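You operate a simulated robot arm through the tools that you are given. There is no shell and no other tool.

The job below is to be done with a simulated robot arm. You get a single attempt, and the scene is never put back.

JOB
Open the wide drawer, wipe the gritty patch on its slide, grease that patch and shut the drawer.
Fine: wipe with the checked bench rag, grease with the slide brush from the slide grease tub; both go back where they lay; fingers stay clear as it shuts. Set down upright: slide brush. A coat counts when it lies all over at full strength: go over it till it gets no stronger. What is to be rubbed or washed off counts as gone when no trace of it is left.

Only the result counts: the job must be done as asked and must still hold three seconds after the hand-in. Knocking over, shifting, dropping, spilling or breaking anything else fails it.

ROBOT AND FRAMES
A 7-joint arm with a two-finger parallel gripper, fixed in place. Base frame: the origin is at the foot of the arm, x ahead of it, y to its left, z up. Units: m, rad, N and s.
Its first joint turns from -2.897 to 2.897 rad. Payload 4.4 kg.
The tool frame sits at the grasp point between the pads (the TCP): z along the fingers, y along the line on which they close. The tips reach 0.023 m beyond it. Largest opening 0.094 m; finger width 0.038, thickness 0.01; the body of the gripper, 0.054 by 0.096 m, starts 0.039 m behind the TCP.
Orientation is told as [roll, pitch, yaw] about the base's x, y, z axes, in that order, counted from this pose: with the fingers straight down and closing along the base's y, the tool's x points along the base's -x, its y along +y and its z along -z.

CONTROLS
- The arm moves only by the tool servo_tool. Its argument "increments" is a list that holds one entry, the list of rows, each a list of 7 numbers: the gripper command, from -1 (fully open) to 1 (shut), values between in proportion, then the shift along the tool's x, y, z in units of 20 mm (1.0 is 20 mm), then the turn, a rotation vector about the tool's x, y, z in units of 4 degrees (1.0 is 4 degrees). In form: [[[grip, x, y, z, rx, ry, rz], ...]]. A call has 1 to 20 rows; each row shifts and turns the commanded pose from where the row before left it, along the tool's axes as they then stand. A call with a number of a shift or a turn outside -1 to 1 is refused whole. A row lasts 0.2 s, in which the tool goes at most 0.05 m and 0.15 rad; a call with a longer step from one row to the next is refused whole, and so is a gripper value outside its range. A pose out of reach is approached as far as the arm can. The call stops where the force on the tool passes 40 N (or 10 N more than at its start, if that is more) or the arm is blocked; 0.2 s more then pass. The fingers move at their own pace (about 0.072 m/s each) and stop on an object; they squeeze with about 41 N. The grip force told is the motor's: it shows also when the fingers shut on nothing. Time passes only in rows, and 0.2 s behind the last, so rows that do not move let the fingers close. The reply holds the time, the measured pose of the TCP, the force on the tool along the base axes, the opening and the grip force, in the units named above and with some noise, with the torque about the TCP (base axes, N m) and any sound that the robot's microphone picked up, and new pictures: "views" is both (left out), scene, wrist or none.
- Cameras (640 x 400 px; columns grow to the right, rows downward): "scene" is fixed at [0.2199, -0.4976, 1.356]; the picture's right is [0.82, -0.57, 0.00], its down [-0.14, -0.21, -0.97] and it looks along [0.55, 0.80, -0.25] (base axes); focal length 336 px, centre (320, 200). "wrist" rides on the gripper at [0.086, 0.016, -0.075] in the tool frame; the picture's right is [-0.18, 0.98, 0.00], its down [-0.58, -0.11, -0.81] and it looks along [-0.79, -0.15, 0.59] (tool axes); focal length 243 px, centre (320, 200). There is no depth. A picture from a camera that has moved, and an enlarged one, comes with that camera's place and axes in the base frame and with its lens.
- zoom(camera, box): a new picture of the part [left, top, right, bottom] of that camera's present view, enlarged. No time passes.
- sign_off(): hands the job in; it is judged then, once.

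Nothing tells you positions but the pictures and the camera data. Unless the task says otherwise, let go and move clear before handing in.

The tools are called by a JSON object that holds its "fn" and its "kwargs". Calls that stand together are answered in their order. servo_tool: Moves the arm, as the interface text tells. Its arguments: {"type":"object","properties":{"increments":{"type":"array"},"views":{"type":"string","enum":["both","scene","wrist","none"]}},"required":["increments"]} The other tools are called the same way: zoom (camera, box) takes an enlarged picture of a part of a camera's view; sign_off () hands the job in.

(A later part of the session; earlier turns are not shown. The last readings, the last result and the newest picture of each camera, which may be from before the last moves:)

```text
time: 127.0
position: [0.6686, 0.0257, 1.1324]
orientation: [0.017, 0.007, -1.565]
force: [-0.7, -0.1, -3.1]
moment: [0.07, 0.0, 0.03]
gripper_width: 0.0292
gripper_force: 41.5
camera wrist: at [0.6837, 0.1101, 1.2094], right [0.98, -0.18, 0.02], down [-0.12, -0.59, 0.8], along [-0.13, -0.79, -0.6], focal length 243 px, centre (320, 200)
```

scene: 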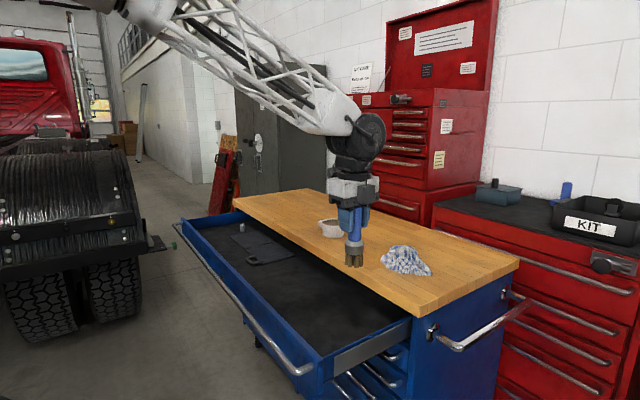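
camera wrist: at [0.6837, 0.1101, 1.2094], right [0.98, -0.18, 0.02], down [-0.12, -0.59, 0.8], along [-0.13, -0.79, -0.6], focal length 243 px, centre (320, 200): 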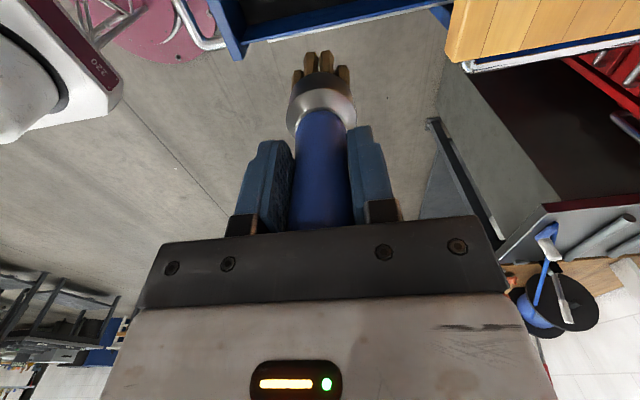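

The brush is loaded and clear. The patch is now at about x 0.627–0.715, z 0.806–0.857 (the drawer slid out about 1 cm during wiping). I'll move right and tilt the brush horizontal toward +y.

{"fn": "servo_tool", "kwargs": {"increments": [[[1, -1, 0, 0, 0.12, 0, 0], [1, -1, 0, 0, 0.12, 0, 0], [1, -1, 0, 0, 0, 0, 0], [1, -1, 0, 0, 0, 0, 0], [1, -1, 0, 0, 0, 0, 0], [1, -1, 0, 0, 0, 0, 0], [1, -1, 0, 0, 0, 0, 0], [1, -1, 0, 0, 0, 0, 0], [1, -1, 0, 0, 0, 0, 0], [1, -1, 0, 0, 0, 0, 0], [1, -1, 0, 0, 0, 0, 0], [1, -1, 0, 0, 0, 0, 0], [1, -1, 0, 0, 0, 0, 0], [1, 0, 0, 0, 0, 1, 0], [1, 0, 0, 0, 0, 1, 0], [1, 0, 0, 0, 0, 1, 0], [1, 0, 0, 0, 0, 1, 0], [1, 0, 0, 0, 0, 1, 0], [1, 0, 0, 0, 0, 1, 0], [1, 0, 0, 0, 0, 1, 0]]], "views": "none"}}

{"fn": "servo_tool", "kwargs": {"increments": [[[1, 0, 0, 0, 0, 1, 0], [1, 0, 0, 0, 0, 1, 0], [1, 0, 0, 0, 0, 1, 0], [1, 0, 0, 0, 0, 1, 0], [1, 0, 0, 0, 0, 1, 0], [1, 0, 0, 0, 0, 1, 0], [1, 0, 0, 0, 0, 1, 0], [1, 0, 0, 0, 0, 1, 0], [1, 0, 0, 0, 0, 1, 0], [1, 0, 0, 0, 0, 1, 0], [1, 0, 0, 0, 0, 1, 0], [1, 0, 0, 0, 0, 1, 0], [1, 0, 0, 0, 0, 1, 0], [1, 0, 0, 0, 0, 1, 0], [1, 0, 0, 0, 0, 1, 0], [1, -0.5, 0, 0, 0, 0.4, 0], [1, -1, 0, 0, 0, 0, 0], [1, -1, 0, 0, 0, 0, 0], [1, -1, 0, 0, 0, 0, 0], [1, -1, 0, 0, 0, 0, 0]]]}}

```text
time: 131.2
position: [0.673, -0.234, 1.1317]
orientation: [0.001, 0.495, -1.566]
force: [0.8, 0.0, -1.9]
moment: [-0.08, -0.04, 0.01]
gripper_width: 0.0292
gripper_force: 41.4
```

```text
time: 135.4
position: [0.6711, -0.2345, 1.0412]
orientation: [1.031, 1.568, -0.536]
force: [-0.9, -0.3, -3.2]
moment: [-0.19, 0.02, 0.07]
gripper_width: 0.0288
gripper_force: 41.0
camera wrist: at [0.6884, -0.3104, 1.1288], right [0.98, 0.0, -0.18], down [-0.1, -0.81, -0.58], along [-0.15, 0.59, -0.79], focal length 243 px, centre (320, 200)
```

scene: 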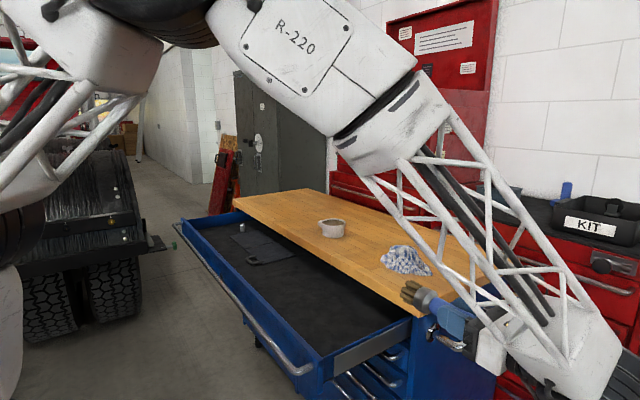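
wrist: 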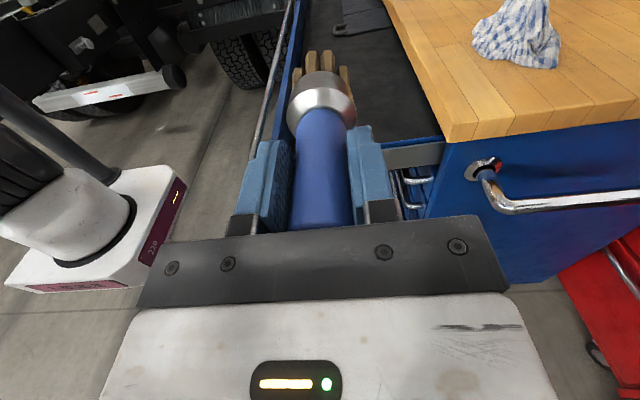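

Horizontal brush ready. I'll lower to the slide's mid-height and approach to about 2–3 cm short.

{"fn": "servo_tool", "kwargs": {"increments": [[[1, -1, 0, 0, 0, 0, 0], [1, -1, 0, 0, 0, 0, 0], [1, -1, 0, 0, 0, 0, 0], [1, -1, 0, 0, 0, 0, 0], [1, -1, 0, 0, 0, 0, 0], [1, -1, 0, 0, 0, 0, 0], [1, -1, 0, 0, 0, 0, 0], [1, -1, 0, 0, 0, 0, 0], [1, -1, 0, 0, 0, 0, 0], [1, -1, 0, 0, 0, 0, 0], [1, -0.45, 0, 1, 0, 0, 0], [1, 0, 0, 1, 0, 0, 0], [1, 0, 0, 1, 0, 0, 0], [1, 0, 0, 1, 0, 0, 0], [1, 0, 0, 1, 0, 0, 0], [1, 0, 0, 0, 0, 0, 0]]]}}

{"fn": "zoom", "kwargs": {"camera": "wrist", "box": [240, 20, 500, 180]}}

{"fn": "zoom", "kwargs": {"camera": "scene", "box": [310, 290, 450, 390]}}

```text
time: 138.8
position: [0.6705, -0.1338, 0.8339]
orientation: [0.82, 1.569, -0.748]
force: [0.5, -0.6, -2.7]
moment: [-0.18, 0.0, -0.04]
gripper_width: 0.0288
gripper_force: 41.2
camera wrist: at [0.6872, -0.2101, 0.9214], right [0.98, 0.0, -0.18], down [-0.11, -0.81, -0.58], along [-0.15, 0.59, -0.79], focal length 243 px, centre (320, 200)
```

scene: 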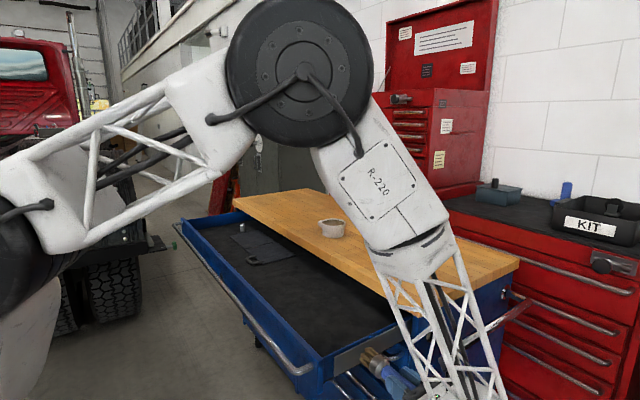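
wrist: 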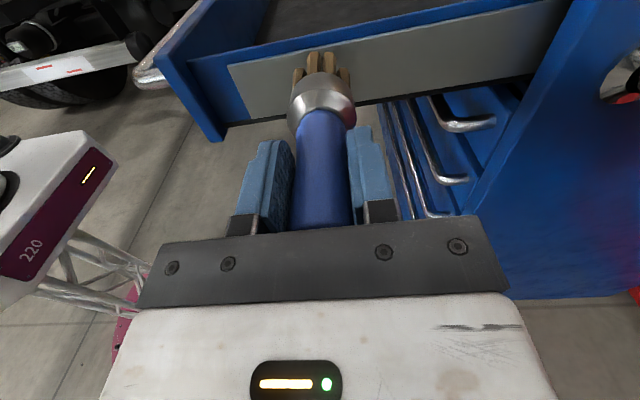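

```text
2.46 times, centred on (370, 100) of wrist
camera zoom: at [0.6872, -0.2101, 0.9214], right [0.98, 0.0, -0.18], down [-0.11, -0.81, -0.58], along [-0.15, 0.59, -0.79], focal length 597 px, centre (197, 446)
```

zoom: 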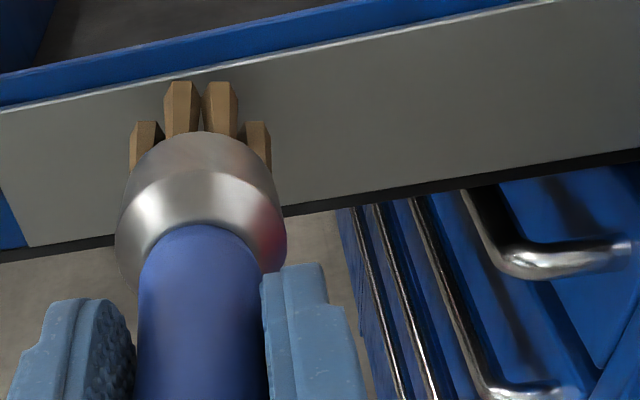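

```text
4.00 times, centred on (380, 340) of scene
camera zoom: at [0.2199, -0.4976, 1.356], right [0.82, -0.57, 0.0], down [-0.14, -0.21, -0.97], along [0.55, 0.8, -0.25], focal length 1345 px, centre (80, -360)
```

zoom: 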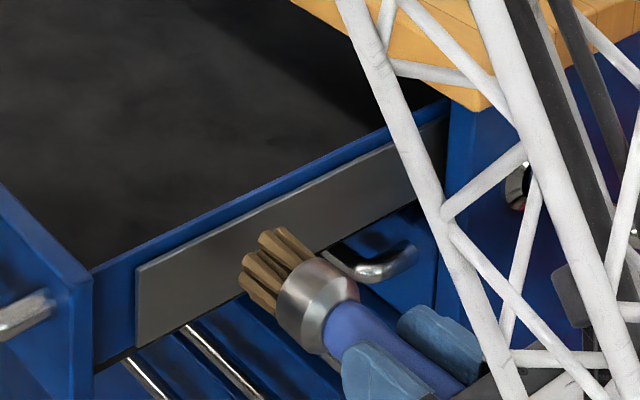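

Brush is lined up with the slide. I'll ease in to contact.

{"fn": "servo_tool", "kwargs": {"increments": [[[1, -0.1, 0, 0.5, 0, 0, 0], [1, -0.1, 0, 0.4, 0, 0, 0], [1, 0, 0, 0.2, 0, 0, 0], [1, 0, 0, 0.1, 0, 0, 0]]], "views": "none"}}

{"fn": "servo_tool", "kwargs": {"increments": [[[1, 0, 0, 0.1, 0, 0, 0], [1, 0, 0, 0.1, 0, 0, 0]]], "views": "none"}}

```text
time: 139.8
position: [0.671, -0.1113, 0.8272]
orientation: [0.494, 1.571, -1.077]
force: [-0.5, 0.2, -2.4]
moment: [-0.17, 0.02, 0.03]
gripper_width: 0.0285
gripper_force: 40.5
```

```text
time: 140.4
position: [0.6719, -0.1084, 0.828]
orientation: [0.932, 1.57, -0.636]
force: [-3.1, -35.3, -4.5]
moment: [-0.05, -0.22, 0.31]
gripper_width: 0.0284
gripper_force: 40.8
```

Contact made at 35 N. I'll ease pressure slightly and stroke along the patch.

{"fn": "servo_tool", "kwargs": {"increments": [[[1, 0, 0, -0.03, 0, 0, 0], [1, 0, 0.4, 0, 0, 0, 0], [1, 0, 0.4, 0, 0, 0, 0], [1, 0, 0.4, 0, 0, 0, 0], [1, 0, 0.4, 0, 0, 0, 0]]]}}

{"fn": "zoom", "kwargs": {"camera": "wrist", "box": [220, 0, 480, 160]}}

{"fn": "zoom", "kwargs": {"camera": "scene", "box": [310, 290, 450, 390]}}

```text
time: 141.6
position: [0.7055, -0.1074, 0.8279]
orientation: [1.032, 1.568, -0.534]
force: [1.8, -6.9, -3.5]
moment: [-0.16, 0.0, -0.28]
gripper_width: 0.0283
gripper_force: 40.6
camera wrist: at [0.7221, -0.1829, 0.9156], right [0.98, 0.0, -0.18], down [-0.1, -0.81, -0.58], along [-0.15, 0.59, -0.79], focal length 243 px, centre (320, 200)
```

scene: 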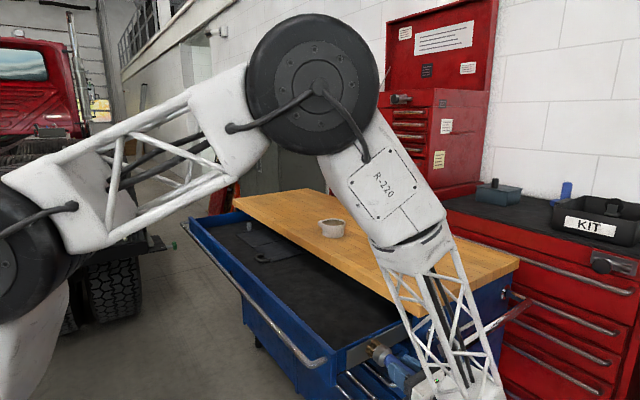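
wrist: 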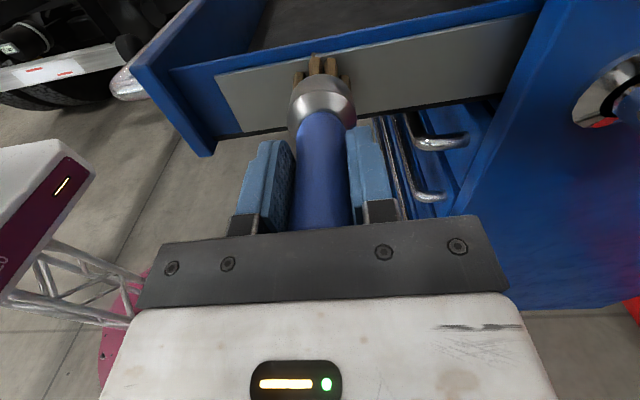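

```text
2.46 times, centred on (350, 80) of wrist
camera zoom: at [0.7221, -0.1829, 0.9156], right [0.98, 0.0, -0.18], down [-0.1, -0.81, -0.58], along [-0.15, 0.59, -0.79], focal length 597 px, centre (246, 495)
```

zoom: 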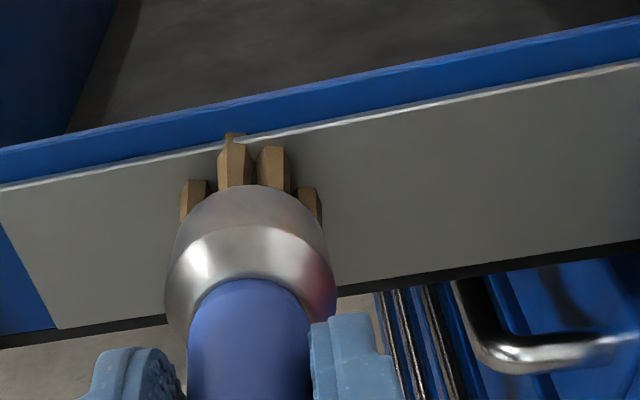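

```text
4.00 times, centred on (380, 340) of scene
camera zoom: at [0.2199, -0.4976, 1.356], right [0.82, -0.57, 0.0], down [-0.14, -0.21, -0.97], along [0.55, 0.8, -0.25], focal length 1345 px, centre (80, -360)
```

zoom: 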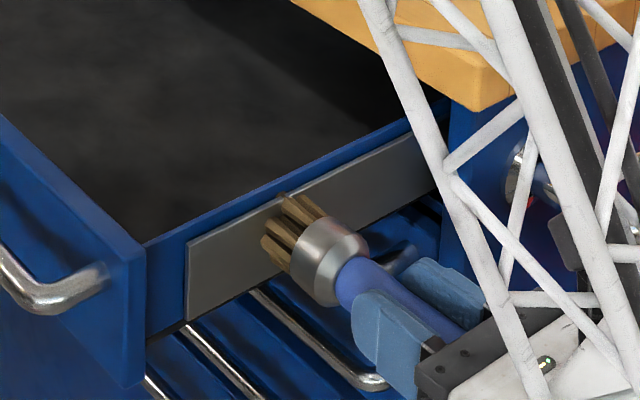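

The low-friction drawer moved along with the brush under that pressure. I'll stroke much more lightly so the bristles slide instead.

{"fn": "servo_tool", "kwargs": {"increments": [[[1, 0, 0, -0.02, 0, 0, 0], [1, 0, -0.3, 0, 0, 0, 0], [1, 0, -0.3, 0, 0, 0, 0], [1, 0, -0.3, 0, 0, 0, 0], [1, 0, -0.3, 0, 0, 0, 0], [1, 0, -0.3, 0, 0, 0, 0], [1, 0, -0.3, 0, 0, 0, 0]]]}}

{"fn": "zoom", "kwargs": {"camera": "wrist", "box": [220, 0, 480, 160]}}

{"fn": "zoom", "kwargs": {"camera": "scene", "box": [310, 290, 450, 390]}}

```text
time: 143.2
position: [0.6663, -0.1074, 0.8285]
orientation: [0.573, 1.569, -0.995]
force: [0.6, -0.3, -2.1]
moment: [-0.16, 0.03, 0.03]
gripper_width: 0.0273
gripper_force: 40.7
camera wrist: at [0.684, -0.1833, 0.9158], right [0.98, 0.0, -0.18], down [-0.11, -0.81, -0.58], along [-0.15, 0.59, -0.79], focal length 243 px, centre (320, 200)
```

scene: 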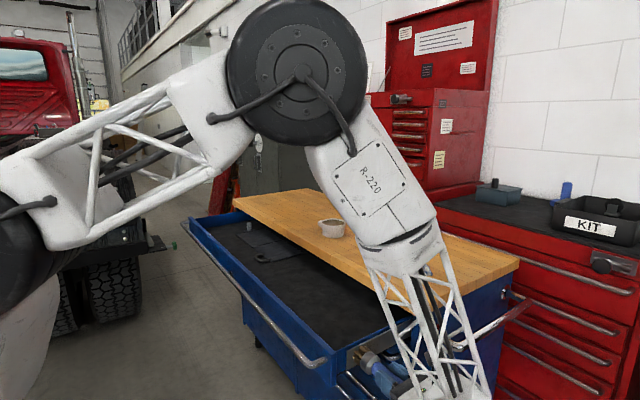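
wrist: 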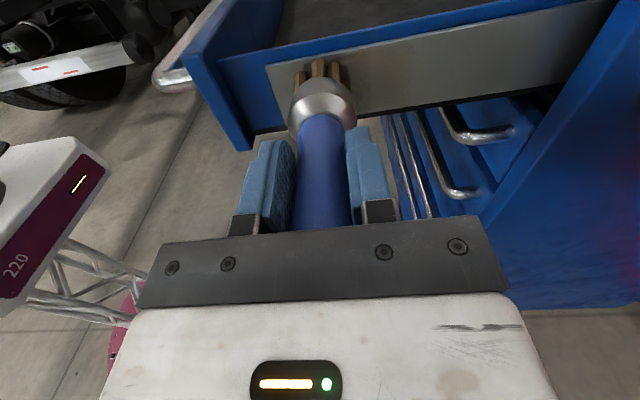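

```text
2.46 times, centred on (350, 80) of wrist
camera zoom: at [0.684, -0.1833, 0.9158], right [0.98, 0.0, -0.18], down [-0.11, -0.81, -0.58], along [-0.15, 0.59, -0.79], focal length 597 px, centre (246, 495)
```

zoom: 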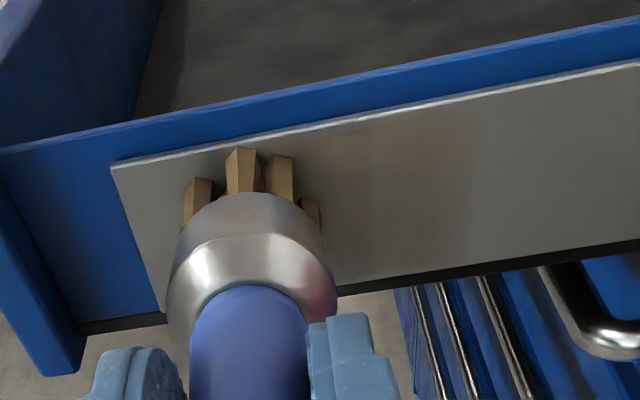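

```text
4.00 times, centred on (380, 340) of scene
camera zoom: at [0.2199, -0.4976, 1.356], right [0.82, -0.57, 0.0], down [-0.14, -0.21, -0.97], along [0.55, 0.8, -0.25], focal length 1345 px, centre (80, -360)
```

zoom: 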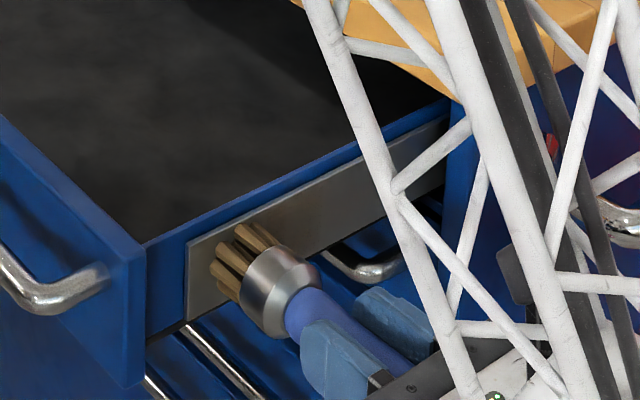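

Light pressure lets the bristles slide, and a brownish film is starting to show. The patch is now at about x 0.66–0.75, and I'll keep stroking lightly over it.

{"fn": "servo_tool", "kwargs": {"increments": [[[1, 0, 0, 0.03, 0, 0, 0], [1, 0, 0, 0, 0, 0, 0]]], "views": "none"}}

```text
time: 143.8
position: [0.6672, -0.108, 0.8278]
orientation: [0.594, 1.571, -0.971]
force: [-0.4, 0.0, -3.0]
moment: [-0.19, 0.0, -0.08]
gripper_width: 0.0275
gripper_force: 41.1
```

{"fn": "servo_tool", "kwargs": {"increments": [[[1, 0, 0, 0.03, 0, 0, 0], [1, 0, 0, 0.0, 0, 0, 0]]], "views": "none"}}

```text
time: 144.4
position: [0.6673, -0.1074, 0.828]
orientation: [0.718, 1.569, -0.846]
force: [-2.2, -10.3, -2.2]
moment: [-0.08, -0.02, 0.14]
gripper_width: 0.0276
gripper_force: 40.6
```

{"fn": "servo_tool", "kwargs": {"increments": [[[1, 0, 0.3, 0, 0, 0, 0], [1, 0, 0.3, 0, 0, 0, 0], [1, 0, 0.3, 0, 0, 0, 0], [1, 0, 0.3, 0, 0, 0, 0], [1, 0, 0.3, 0, 0, 0, 0], [1, 0, 0.3, 0, 0, 0, 0], [1, 0, 0.3, 0, 0, 0, 0]]]}}

{"fn": "zoom", "kwargs": {"camera": "wrist", "box": [220, 0, 480, 160]}}

{"fn": "zoom", "kwargs": {"camera": "scene", "box": [310, 290, 450, 390]}}

```text
time: 146.0
position: [0.7092, -0.1075, 0.8282]
orientation: [1.261, 1.568, -0.306]
force: [-1.7, -28.6, 3.5]
moment: [0.59, -0.17, -0.23]
gripper_width: 0.0279
gripper_force: 41.5
camera wrist: at [0.7265, -0.1825, 0.9156], right [0.98, 0.0, -0.18], down [-0.11, -0.81, -0.58], along [-0.15, 0.59, -0.79], focal length 243 px, centre (320, 200)
```

scene: 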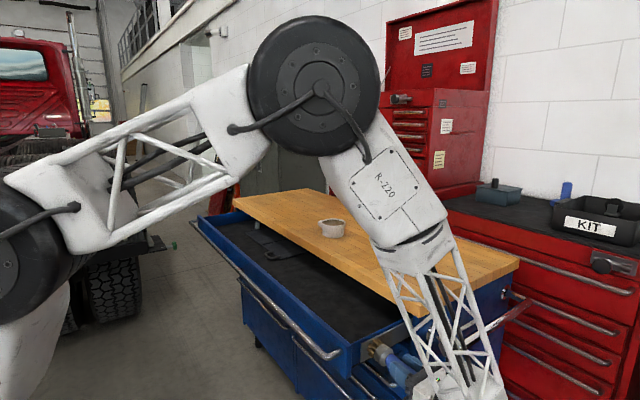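
wrist: 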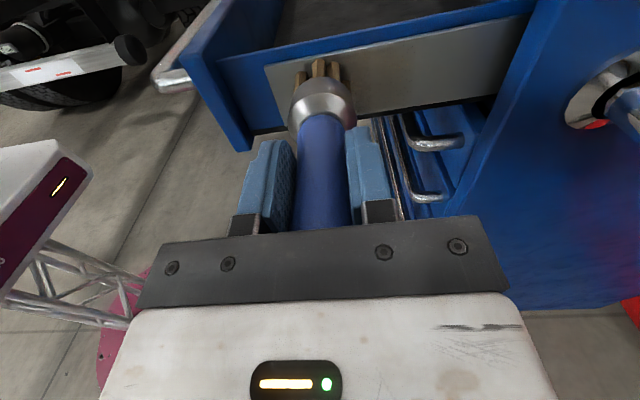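

```text
2.46 times, centred on (350, 80) of wrist
camera zoom: at [0.7265, -0.1825, 0.9156], right [0.98, 0.0, -0.18], down [-0.11, -0.81, -0.58], along [-0.15, 0.59, -0.79], focal length 597 px, centre (246, 495)
```

zoom: 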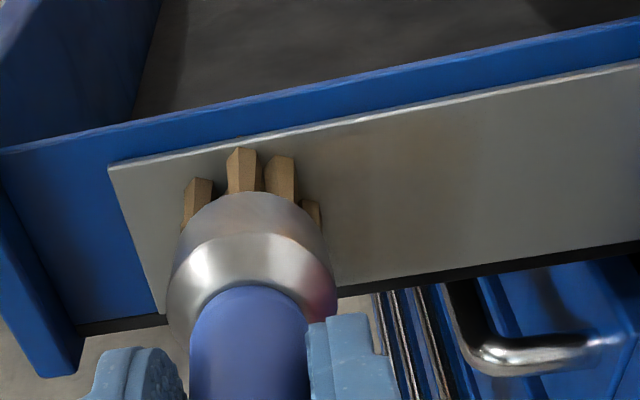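

```text
4.00 times, centred on (380, 340) of scene
camera zoom: at [0.2199, -0.4976, 1.356], right [0.82, -0.57, 0.0], down [-0.14, -0.21, -0.97], along [0.55, 0.8, -0.25], focal length 1345 px, centre (80, -360)
```

zoom: 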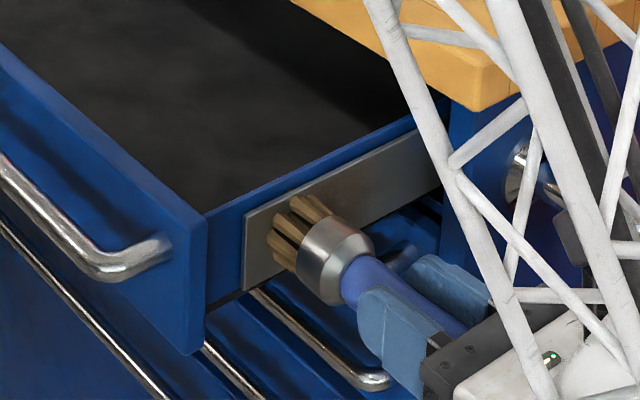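

Moving toward +x pushed the drawer in. I'll pull it back out with the pressed brush first, following the slope, and then stroke only lightly in the outward direction.

{"fn": "servo_tool", "kwargs": {"increments": [[[1, 0, -0.3, 0.006, 0, 0, 0], [1, 0, -0.4, 0.008, 0, 0, 0], [1, 0, -0.4, 0.008, 0, 0, 0], [1, 0, -0.4, 0.008, 0, 0, 0], [1, 0, -0.4, 0.008, 0, 0, 0], [1, 0, -0.4, 0.008, 0, 0, 0], [1, 0, -0.4, 0.008, 0, 0, 0], [1, 0, -0.4, 0.008, 0, 0, 0]]]}}

{"fn": "zoom", "kwargs": {"camera": "wrist", "box": [220, 0, 480, 160]}}

{"fn": "zoom", "kwargs": {"camera": "scene", "box": [310, 290, 450, 390]}}

```text
time: 147.8
position: [0.6476, -0.1052, 0.8285]
orientation: [-0.186, 1.57, -1.754]
force: [0.2, -33.3, -2.1]
moment: [-0.49, -0.07, -0.37]
gripper_width: 0.0278
gripper_force: 40.9
camera wrist: at [0.664, -0.1814, 0.9149], right [0.98, 0.0, -0.18], down [-0.11, -0.81, -0.58], along [-0.15, 0.59, -0.79], focal length 243 px, centre (320, 200)
```

scene: 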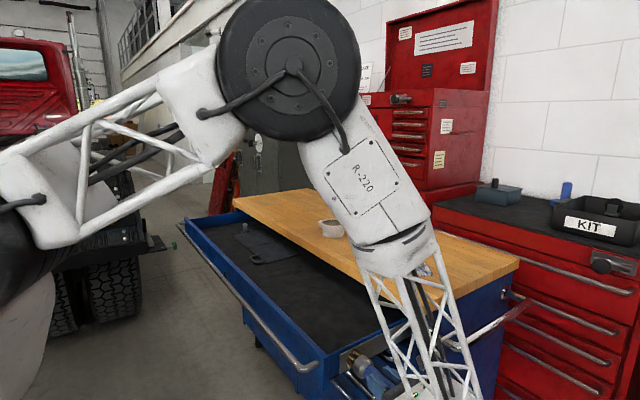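
wrist: 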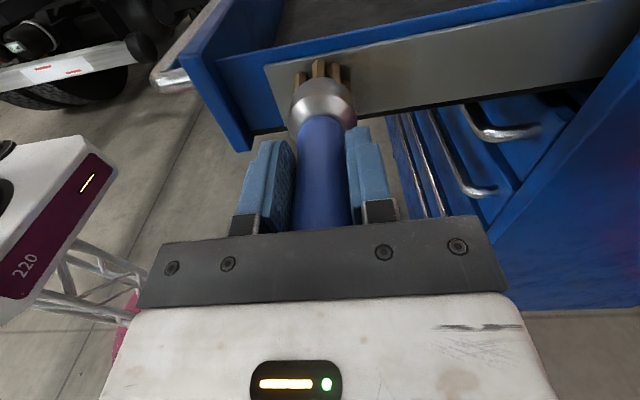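

```text
2.46 times, centred on (350, 80) of wrist
camera zoom: at [0.664, -0.1814, 0.9149], right [0.98, 0.0, -0.18], down [-0.11, -0.81, -0.58], along [-0.15, 0.59, -0.79], focal length 597 px, centre (246, 495)
```

zoom: 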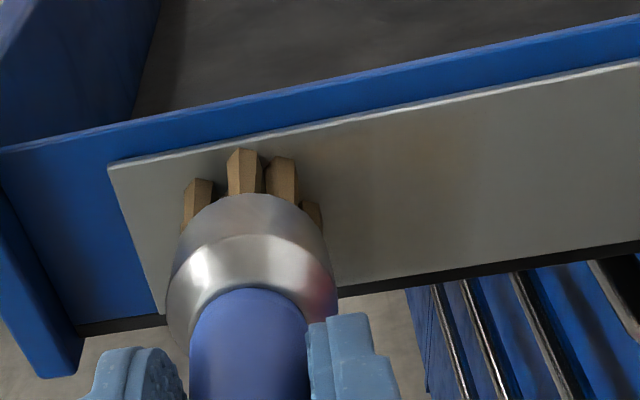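

```text
4.00 times, centred on (380, 340) of scene
camera zoom: at [0.2199, -0.4976, 1.356], right [0.82, -0.57, 0.0], down [-0.14, -0.21, -0.97], along [0.55, 0.8, -0.25], focal length 1345 px, centre (80, -360)
```

zoom: 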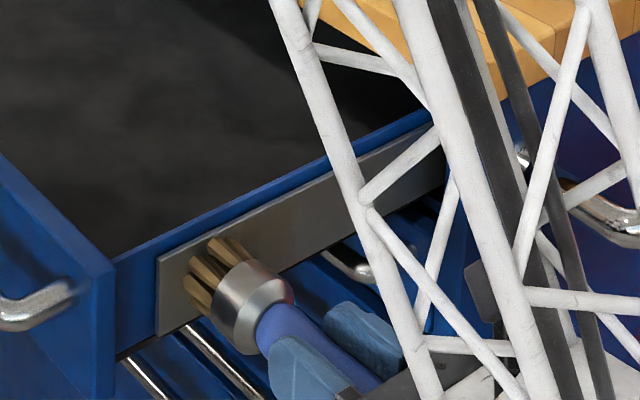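

The drawer is back out and a thin film spans the patch's front. Now I'll lift off, go to the rear end of the patch and stroke outward lightly.

{"fn": "servo_tool", "kwargs": {"increments": [[[1, 0, 0, -0.6, 0, 0, 0], [1, 0, 0.9, 0, 0, 0, 0], [1, 0, 0.9, 0, 0, 0, 0], [1, 0, 0.9, 0, 0, 0, 0], [1, 0, 0.9, 0, 0, 0, 0], [1, 0, 0, 0, 0, 0, 0]]]}}

{"fn": "zoom", "kwargs": {"camera": "wrist", "box": [220, 0, 480, 160]}}

{"fn": "zoom", "kwargs": {"camera": "scene", "box": [310, 290, 450, 390]}}

```text
time: 149.2
position: [0.7184, -0.1179, 0.8277]
orientation: [0.805, 1.57, -0.762]
force: [-0.8, 0.9, -2.3]
moment: [-0.15, 0.02, 0.04]
gripper_width: 0.0274
gripper_force: 40.5
camera wrist: at [0.7354, -0.1934, 0.9156], right [0.98, 0.0, -0.18], down [-0.1, -0.81, -0.58], along [-0.15, 0.59, -0.79], focal length 243 px, centre (320, 200)
```

scene: 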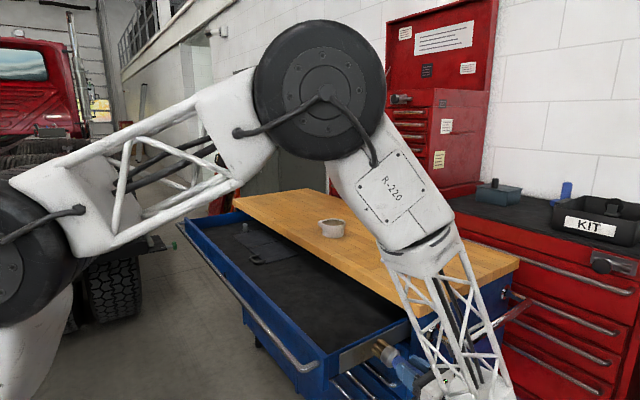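
wrist: 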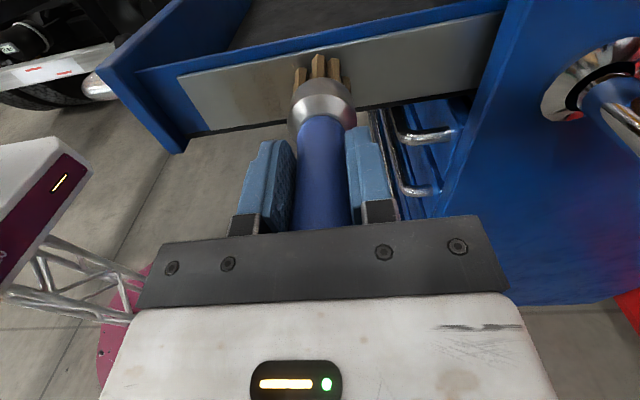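

```text
2.46 times, centred on (350, 80) of wrist
camera zoom: at [0.7354, -0.1934, 0.9156], right [0.98, 0.0, -0.18], down [-0.1, -0.81, -0.58], along [-0.15, 0.59, -0.79], focal length 597 px, centre (246, 495)
```

zoom: 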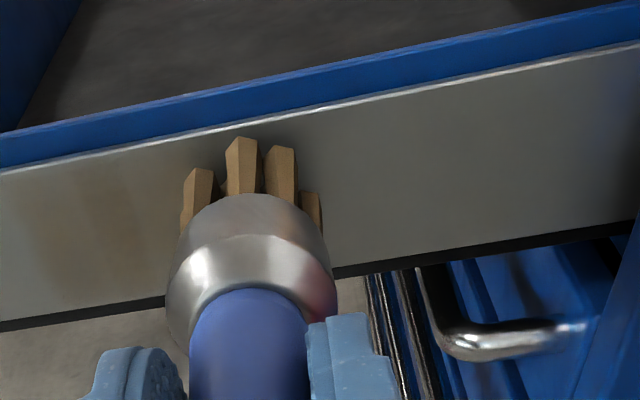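

```text
4.00 times, centred on (380, 340) of scene
camera zoom: at [0.2199, -0.4976, 1.356], right [0.82, -0.57, 0.0], down [-0.14, -0.21, -0.97], along [0.55, 0.8, -0.25], focal length 1345 px, centre (80, -360)
```

zoom: 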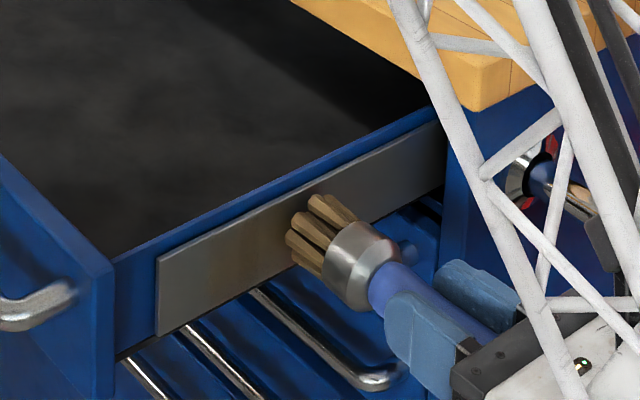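

The brown film appears only within the patch, from its front edge to about its middle. Now the rear part: approach lightly.

{"fn": "servo_tool", "kwargs": {"increments": [[[1, 0, 0, 0.3, 0, 0, 0], [1, 0, 0, 0.1, 0, 0, 0], [1, 0, 0, 0.05, 0, 0, 0]]], "views": "none"}}

```text
time: 150.0
position: [0.7203, -0.108, 0.8296]
orientation: [0.508, 1.57, -1.06]
force: [-0.2, -0.3, -1.4]
moment: [-0.12, 0.01, 0.02]
gripper_width: 0.0275
gripper_force: 41.1
```

{"fn": "servo_tool", "kwargs": {"increments": [[[1, 0, 0, 0.04, 0, 0, 0], [1, 0, 0, 0, 0, 0, 0]]], "views": "none"}}

```text
time: 150.6
position: [0.7194, -0.1069, 0.828]
orientation: [0.625, 1.57, -0.939]
force: [-0.1, 0.4, -2.9]
moment: [-0.19, -0.01, 0.01]
gripper_width: 0.0273
gripper_force: 41.0
```

{"fn": "servo_tool", "kwargs": {"increments": [[[1, 0, 0, 0.04, 0, 0, 0], [1, 0, 0, 0, 0, 0, 0]]], "views": "none"}}

```text
time: 151.2
position: [0.7199, -0.1065, 0.8298]
orientation: [0.599, 1.57, -0.968]
force: [0.7, 0.1, -2.5]
moment: [-0.15, 0.01, 0.0]
gripper_width: 0.0276
gripper_force: 41.0
```

{"fn": "servo_tool", "kwargs": {"increments": [[[1, 0, 0, 0.05, 0, 0, 0], [1, 0, 0, 0, 0, 0, 0]]], "views": "none"}}

```text
time: 151.8
position: [0.7204, -0.1057, 0.8283]
orientation: [0.641, 1.569, -0.924]
force: [-0.1, 0.3, -2.0]
moment: [-0.19, -0.02, 0.03]
gripper_width: 0.0276
gripper_force: 41.0
```

{"fn": "servo_tool", "kwargs": {"increments": [[[1, 0, 0, 0.05, 0, 0, 0], [1, 0, 0, 0.03, 0, 0, 0]]], "views": "none"}}

```text
time: 152.4
position: [0.7196, -0.1063, 0.829]
orientation: [1.188, 1.569, -0.381]
force: [-2.7, -24.4, 4.2]
moment: [0.36, -0.06, -0.13]
gripper_width: 0.0273
gripper_force: 40.5
```

{"fn": "servo_tool", "kwargs": {"increments": [[[1, 0, 0, -0.03, 0, 0, 0], [1, 0, -0.3, 0.005, 0, 0, 0], [1, 0, -0.3, 0.005, 0, 0, 0], [1, 0, -0.3, 0.005, 0, 0, 0], [1, 0, -0.3, 0.005, 0, 0, 0], [1, 0, -0.3, 0.005, 0, 0, 0], [1, 0, -0.3, 0.005, 0, 0, 0], [1, 0, -0.3, 0.005, 0, 0, 0]]]}}

{"fn": "zoom", "kwargs": {"camera": "wrist", "box": [220, 0, 480, 160]}}

{"fn": "zoom", "kwargs": {"camera": "scene", "box": [310, 290, 450, 390]}}

```text
time: 154.2
position: [0.6777, -0.1041, 0.8276]
orientation: [0.374, 1.57, -1.193]
force: [1.4, -11.4, 3.1]
moment: [0.36, -0.11, -0.34]
gripper_width: 0.0275
gripper_force: 41.2
camera wrist: at [0.6941, -0.1796, 0.9148], right [0.98, 0.01, -0.18], down [-0.1, -0.81, -0.58], along [-0.15, 0.59, -0.79], focal length 243 px, centre (320, 200)
```

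scene: 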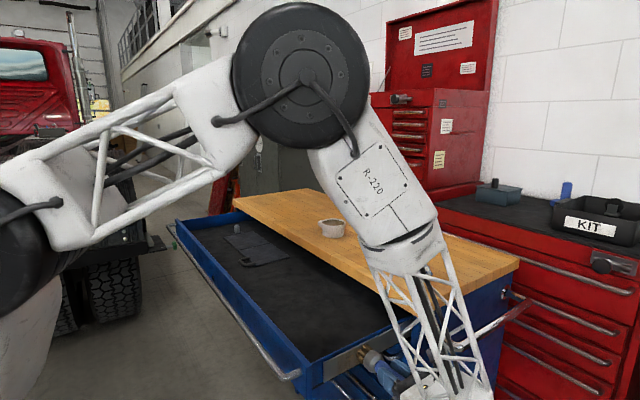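
wrist: 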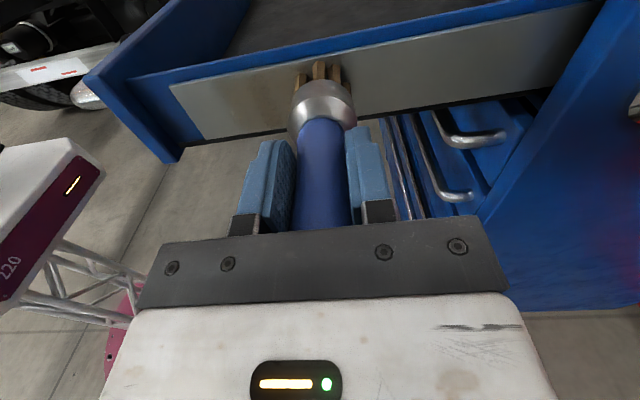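

```text
2.46 times, centred on (350, 80) of wrist
camera zoom: at [0.6941, -0.1796, 0.9148], right [0.98, 0.01, -0.18], down [-0.1, -0.81, -0.58], along [-0.15, 0.59, -0.79], focal length 597 px, centre (246, 495)
```

zoom: 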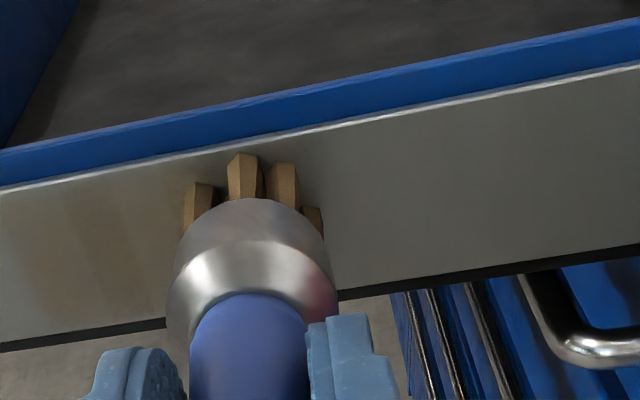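

```text
4.00 times, centred on (380, 340) of scene
camera zoom: at [0.2199, -0.4976, 1.356], right [0.82, -0.57, 0.0], down [-0.14, -0.21, -0.97], along [0.55, 0.8, -0.25], focal length 1345 px, centre (80, -360)
```

zoom: 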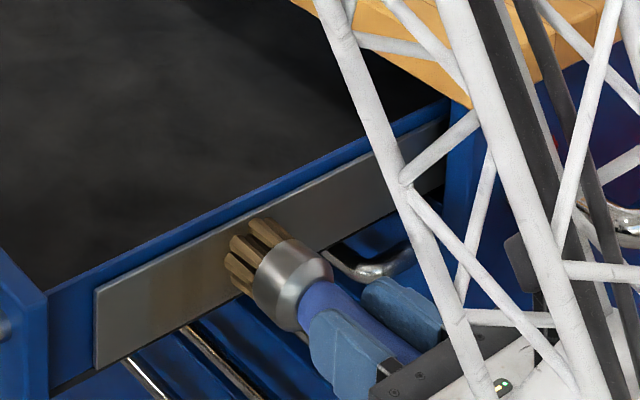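

The drawer slides too freely for lengthwise strokes, but it can't move vertically. I'll use vertical strokes at several positions along the patch, starting here at the rear.

{"fn": "servo_tool", "kwargs": {"increments": [[[1, 0.3, 0, 0.01, 0, 0, 0], [1, 0.3, 0, 0, 0, 0, 0], [1, 0.3, 0, 0, 0, 0, 0], [1, -0.3, 0, 0, 0, 0, 0], [1, -0.3, 0, 0, 0, 0, 0], [1, -0.3, 0, 0, 0, 0, 0], [1, -0.3, 0, 0, 0, 0, 0], [1, -0.3, 0, 0, 0, 0, 0], [1, -0.3, 0, 0, 0, 0, 0], [1, 0.3, 0, 0, 0, 0, 0], [1, 0.3, 0, 0, 0, 0, 0], [1, 0.3, 0, 0, 0, 0, 0]]], "views": "none"}}

```text
time: 156.8
position: [0.6783, -0.104, 0.8298]
orientation: [0.394, 1.571, -1.173]
force: [0.0, -0.5, -3.2]
moment: [-0.14, -0.06, -0.01]
gripper_width: 0.0277
gripper_force: 40.5
```

{"fn": "servo_tool", "kwargs": {"increments": [[[1, 0, 0, 0.04, 0, 0, 0], [1, 0, 0, 0.02, 0, 0, 0]]], "views": "none"}}

```text
time: 157.4
position: [0.6782, -0.1024, 0.828]
orientation: [0.54, 1.57, -1.024]
force: [-1.3, -23.7, -6.9]
moment: [-1.14, 0.06, 0.17]
gripper_width: 0.0276
gripper_force: 40.9
```

{"fn": "servo_tool", "kwargs": {"increments": [[[1, 0.3, 0, 0, 0, 0, 0], [1, 0.3, 0, 0, 0, 0, 0], [1, 0.3, 0, 0, 0, 0, 0], [1, 0.3, 0, 0, 0, 0, 0]]], "views": "none"}}

{"fn": "servo_tool", "kwargs": {"increments": [[[1, -0.3, 0, 0, 0, 0, 0], [1, -0.3, 0, 0, 0, 0, 0], [1, -0.3, 0, 0, 0, 0, 0], [1, -0.3, 0, 0, 0, 0, 0]]], "views": "none"}}

```text
time: 158.4
position: [0.6776, -0.1025, 0.8518]
orientation: [0.913, 1.57, -0.654]
force: [0.4, -10.4, -6.8]
moment: [-0.74, 0.02, -0.2]
gripper_width: 0.0275
gripper_force: 40.8
```

```text
time: 159.4
position: [0.6767, -0.1021, 0.8281]
orientation: [0.676, 1.568, -0.891]
force: [0.1, 0.4, -2.0]
moment: [-0.14, -0.03, 0.01]
gripper_width: 0.0275
gripper_force: 40.8
```

{"fn": "servo_tool", "kwargs": {"increments": [[[1, 0, 0, -0.4, 0, 0, 0], [1, 0, 0.5, -0.4, 0, 0, 0], [1, 0, 1, 0, 0, 0, 0], [1, 0, 1, 0, 0, 0, 0], [1, 0, 0, 0, 0, 0, 0]]]}}

{"fn": "zoom", "kwargs": {"camera": "wrist", "box": [160, 0, 480, 200]}}

{"fn": "zoom", "kwargs": {"camera": "scene", "box": [310, 290, 450, 390]}}

```text
time: 160.6
position: [0.7271, -0.119, 0.8276]
orientation: [0.362, 1.571, -1.204]
force: [-0.3, -0.3, -3.4]
moment: [-0.16, -0.03, -0.03]
gripper_width: 0.0275
gripper_force: 40.7
camera wrist: at [0.7445, -0.1938, 0.9145], right [0.98, 0.0, -0.18], down [-0.11, -0.81, -0.58], along [-0.15, 0.59, -0.79], focal length 243 px, centre (320, 200)
```

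scene: 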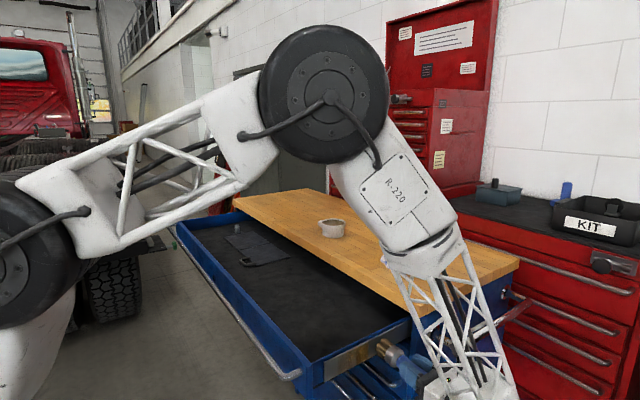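
wrist: 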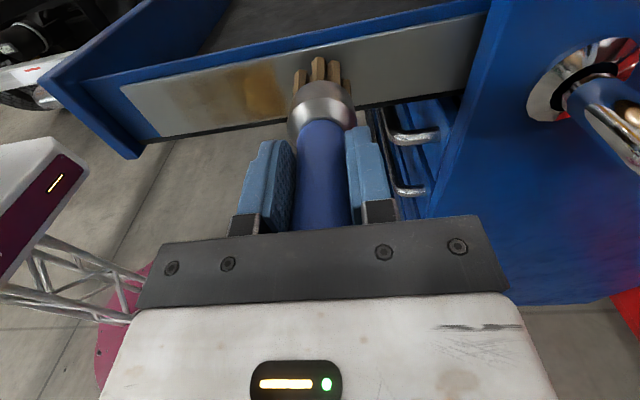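

```text
2.00 times, centred on (320, 100) of wrist
camera zoom: at [0.7445, -0.1938, 0.9145], right [0.98, 0.0, -0.18], down [-0.11, -0.81, -0.58], along [-0.15, 0.59, -0.79], focal length 485 px, centre (320, 400)
```

zoom: 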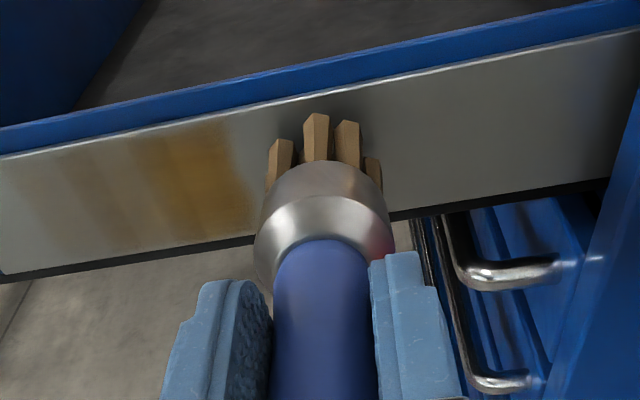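

```text
4.00 times, centred on (380, 340) of scene
camera zoom: at [0.2199, -0.4976, 1.356], right [0.82, -0.57, 0.0], down [-0.14, -0.21, -0.97], along [0.55, 0.8, -0.25], focal length 1345 px, centre (80, -360)
```

zoom: 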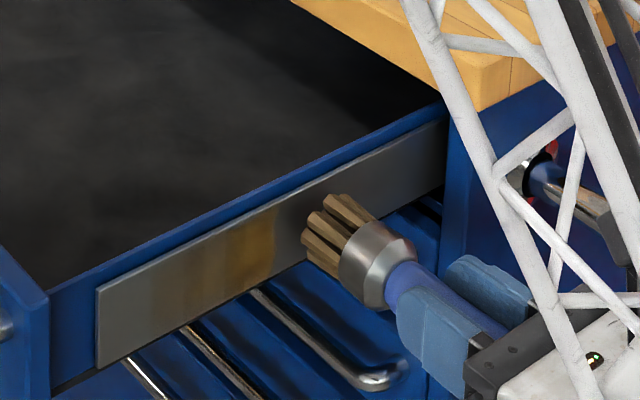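

The vertical strokes worked: the rear part of the patch now has a strong amber coat, while the front half is still faint. I'll do the same at the middle of the patch.

{"fn": "servo_tool", "kwargs": {"increments": [[[1, 0, -1, 0, 0, 0, 0], [1, 0, -1, 0, 0, 0, 0], [1, 0, -1, 0, 0, 0, 0], [1, 0, -1, 0, 0, 0, 0], [1, 0, -0.1, 0.5, 0, 0, 0], [1, 0, 0, 0.25, 0, 0, 0], [1, 0, 0, 0.05, 0, 0, 0]]], "views": "none"}}

{"fn": "servo_tool", "kwargs": {"increments": [[[1, 0, 0, 0.05, 0, 0, 0], [1, 0, 0, 0, 0, 0, 0]]], "views": "none"}}

```text
time: 162.2
position: [0.6474, -0.1021, 0.8287]
orientation: [0.744, 1.572, -0.821]
force: [0.2, 0.0, -2.3]
moment: [-0.14, 0.01, -0.03]
gripper_width: 0.0274
gripper_force: 41.1
```

```text
time: 162.8
position: [0.6466, -0.1016, 0.8287]
orientation: [0.913, 1.569, -0.655]
force: [-1.6, -28.0, -3.1]
moment: [-0.68, 0.06, -0.2]
gripper_width: 0.0276
gripper_force: 40.9
```

Good contact at 28 N. Vertical strokes here.

{"fn": "servo_tool", "kwargs": {"increments": [[[1, 0.3, 0, 0, 0, 0, 0], [1, 0.3, 0, 0, 0, 0, 0], [1, 0.3, 0, 0, 0, 0, 0], [1, -0.3, 0, 0, 0, 0, 0], [1, -0.3, 0, 0, 0, 0, 0], [1, -0.3, 0, 0, 0, 0, 0], [1, -0.3, 0, 0, 0, 0, 0], [1, -0.3, 0, 0, 0, 0, 0], [1, -0.3, 0, 0, 0, 0, 0], [1, 0.3, 0, 0, 0, 0, 0], [1, 0.3, 0, 0, 0, 0, 0], [1, 0.3, 0, 0, 0, 0, 0]]]}}

{"fn": "zoom", "kwargs": {"camera": "wrist", "box": [160, 0, 480, 200]}}

```text
time: 165.4
position: [0.6454, -0.1029, 0.8283]
orientation: [0.677, 1.568, -0.887]
force: [-0.4, -0.2, -2.2]
moment: [-0.12, 0.02, -0.02]
gripper_width: 0.0275
gripper_force: 41.4
camera wrist: at [0.6624, -0.1776, 0.9154], right [0.98, 0.0, -0.18], down [-0.1, -0.81, -0.58], along [-0.15, 0.59, -0.79], focal length 243 px, centre (320, 200)
```

scene: 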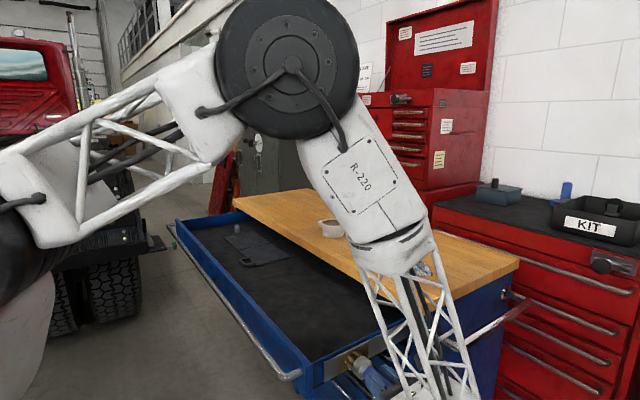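
wrist: 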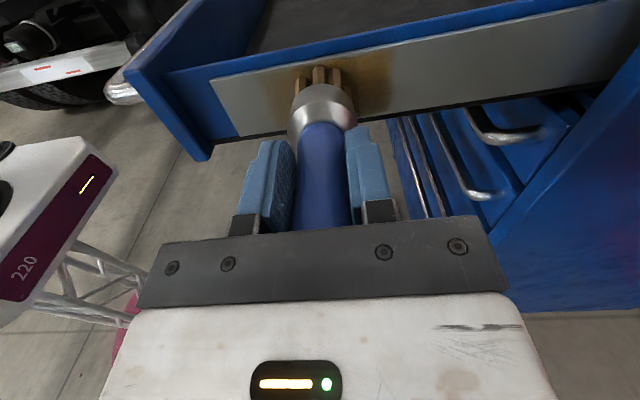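

```text
2.00 times, centred on (320, 100) of wrist
camera zoom: at [0.6624, -0.1776, 0.9154], right [0.98, 0.0, -0.18], down [-0.1, -0.81, -0.58], along [-0.15, 0.59, -0.79], focal length 485 px, centre (320, 400)
```

zoom: 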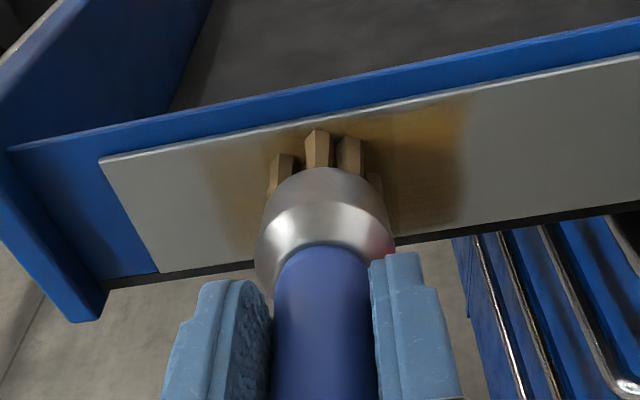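

It's working. Next position toward the front of the patch (x≈0.62).

{"fn": "servo_tool", "kwargs": {"increments": [[[1, 0, 0, -0.3, 0, 0, 0], [1, 0, -0.6, 0, 0, 0, 0], [1, 0, -0.6, 0, 0, 0, 0], [1, 0, 0, 0.3, 0, 0, 0], [1, 0, 0, 0.05, 0, 0, 0]]], "views": "none"}}

```text
time: 166.6
position: [0.6225, -0.1011, 0.828]
orientation: [0.914, 1.569, -0.653]
force: [-1.7, -34.0, -6.5]
moment: [-0.35, 0.07, 0.1]
gripper_width: 0.0277
gripper_force: 41.1
```

{"fn": "servo_tool", "kwargs": {"increments": [[[1, 0.3, 0, -0.01, 0, 0, 0], [1, 0.3, 0, 0, 0, 0, 0], [1, 0.3, 0, 0, 0, 0, 0], [1, -0.3, 0, 0, 0, 0, 0], [1, -0.3, 0, 0, 0, 0, 0], [1, -0.3, 0, 0, 0, 0, 0], [1, -0.3, 0, 0, 0, 0, 0], [1, -0.3, 0, 0, 0, 0, 0], [1, -0.3, 0, 0, 0, 0, 0], [1, 0.3, 0, 0, 0, 0, 0], [1, 0.3, 0, 0, 0, 0, 0], [1, 0.3, 0, 0, 0, 0, 0]]], "views": "none"}}

{"fn": "servo_tool", "kwargs": {"increments": [[[1, 0, 0, 0.03, 0, 0, 0], [1, 0, 0, 0.0, 0, 0, 0]]], "views": "none"}}

```text
time: 169.2
position: [0.6215, -0.1006, 0.8288]
orientation: [0.652, 1.569, -0.914]
force: [-0.4, -0.2, -2.6]
moment: [-0.15, -0.02, -0.04]
gripper_width: 0.0276
gripper_force: 41.1
```

```text
time: 169.8
position: [0.6212, -0.1012, 0.8282]
orientation: [0.691, 1.57, -0.876]
force: [-1.9, -17.0, -5.6]
moment: [-0.31, -0.01, 0.17]
gripper_width: 0.0276
gripper_force: 41.3
```

{"fn": "servo_tool", "kwargs": {"increments": [[[1, 0.3, 0, 0, 0, 0, 0], [1, 0.3, 0, 0, 0, 0, 0], [1, 0.3, 0, 0, 0, 0, 0], [1, -0.3, 0, 0.01, 0, 0, 0], [1, -0.3, 0, 0.01, 0, 0, 0], [1, -0.3, 0, 0, 0, 0, 0], [1, -0.3, 0, 0, 0, 0, 0], [1, -0.3, 0, 0.01, 0, 0, 0], [1, -0.3, 0, 0, 0, 0, 0], [1, 0.3, 0, 0, 0, 0, 0], [1, 0.3, 0, 0, 0, 0, 0], [1, 0.3, 0, 0, 0, 0, 0]]], "views": "none"}}

{"fn": "servo_tool", "kwargs": {"increments": [[[1, 0, 0, -0.5, 0, 0, 0], [1, 0, 1, -0.3, 0, 0, 0], [1, 0, 1, 0, 0, 0, 0], [1, 0, 1, 0, 0, 0, 0], [1, 0, 1, 0, 0, 0, 0], [1, 0, 1, 0, 0, 0, 0], [1, 0, 0, 0, 0, 0, 0]]]}}

{"fn": "zoom", "kwargs": {"camera": "wrist", "box": [120, 0, 440, 200]}}

{"fn": "zoom", "kwargs": {"camera": "scene", "box": [310, 290, 450, 390]}}

```text
time: 172.4
position: [0.6207, -0.1001, 0.8295]
orientation: [0.751, 1.571, -0.815]
force: [0.9, -0.5, -2.5]
moment: [-0.18, -0.01, -0.02]
gripper_width: 0.0274
gripper_force: 41.0
```

```text
time: 174.0
position: [0.7227, -0.1156, 0.8298]
orientation: [0.621, 1.571, -0.948]
force: [-0.2, 0.3, -2.6]
moment: [-0.11, -0.02, 0.02]
gripper_width: 0.0276
gripper_force: 40.9
camera wrist: at [0.7394, -0.1913, 0.9172], right [0.98, 0.0, -0.18], down [-0.11, -0.81, -0.58], along [-0.15, 0.59, -0.79], focal length 243 px, centre (320, 200)
```

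scene: 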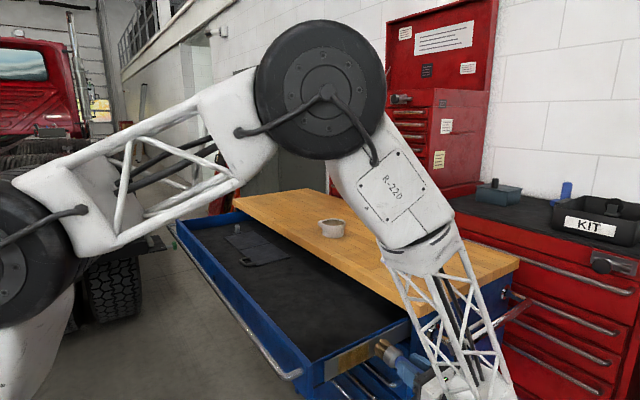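
wrist: 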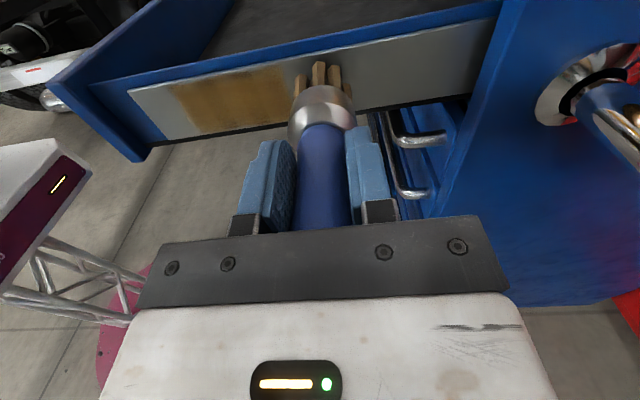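

```text
2.00 times, centred on (280, 100) of wrist
camera zoom: at [0.7394, -0.1913, 0.9172], right [0.98, 0.0, -0.18], down [-0.11, -0.81, -0.58], along [-0.15, 0.59, -0.79], focal length 485 px, centre (400, 400)
```

zoom: 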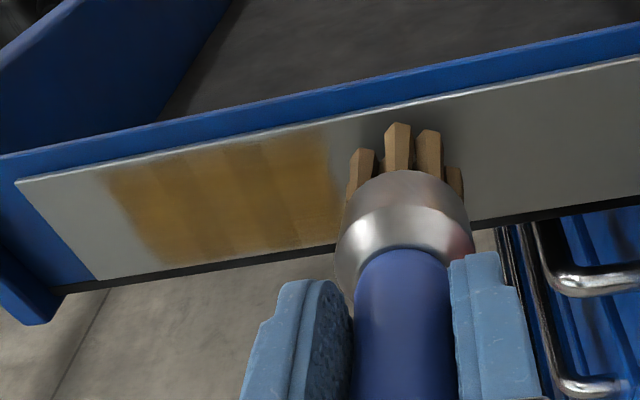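

```text
4.00 times, centred on (380, 340) of scene
camera zoom: at [0.2199, -0.4976, 1.356], right [0.82, -0.57, 0.0], down [-0.14, -0.21, -0.97], along [0.55, 0.8, -0.25], focal length 1345 px, centre (80, -360)
```

zoom: 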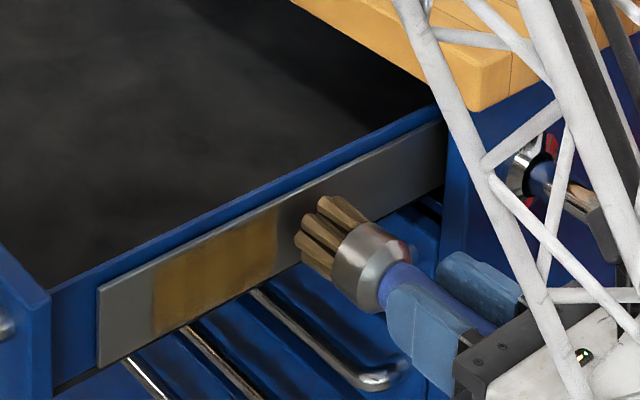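

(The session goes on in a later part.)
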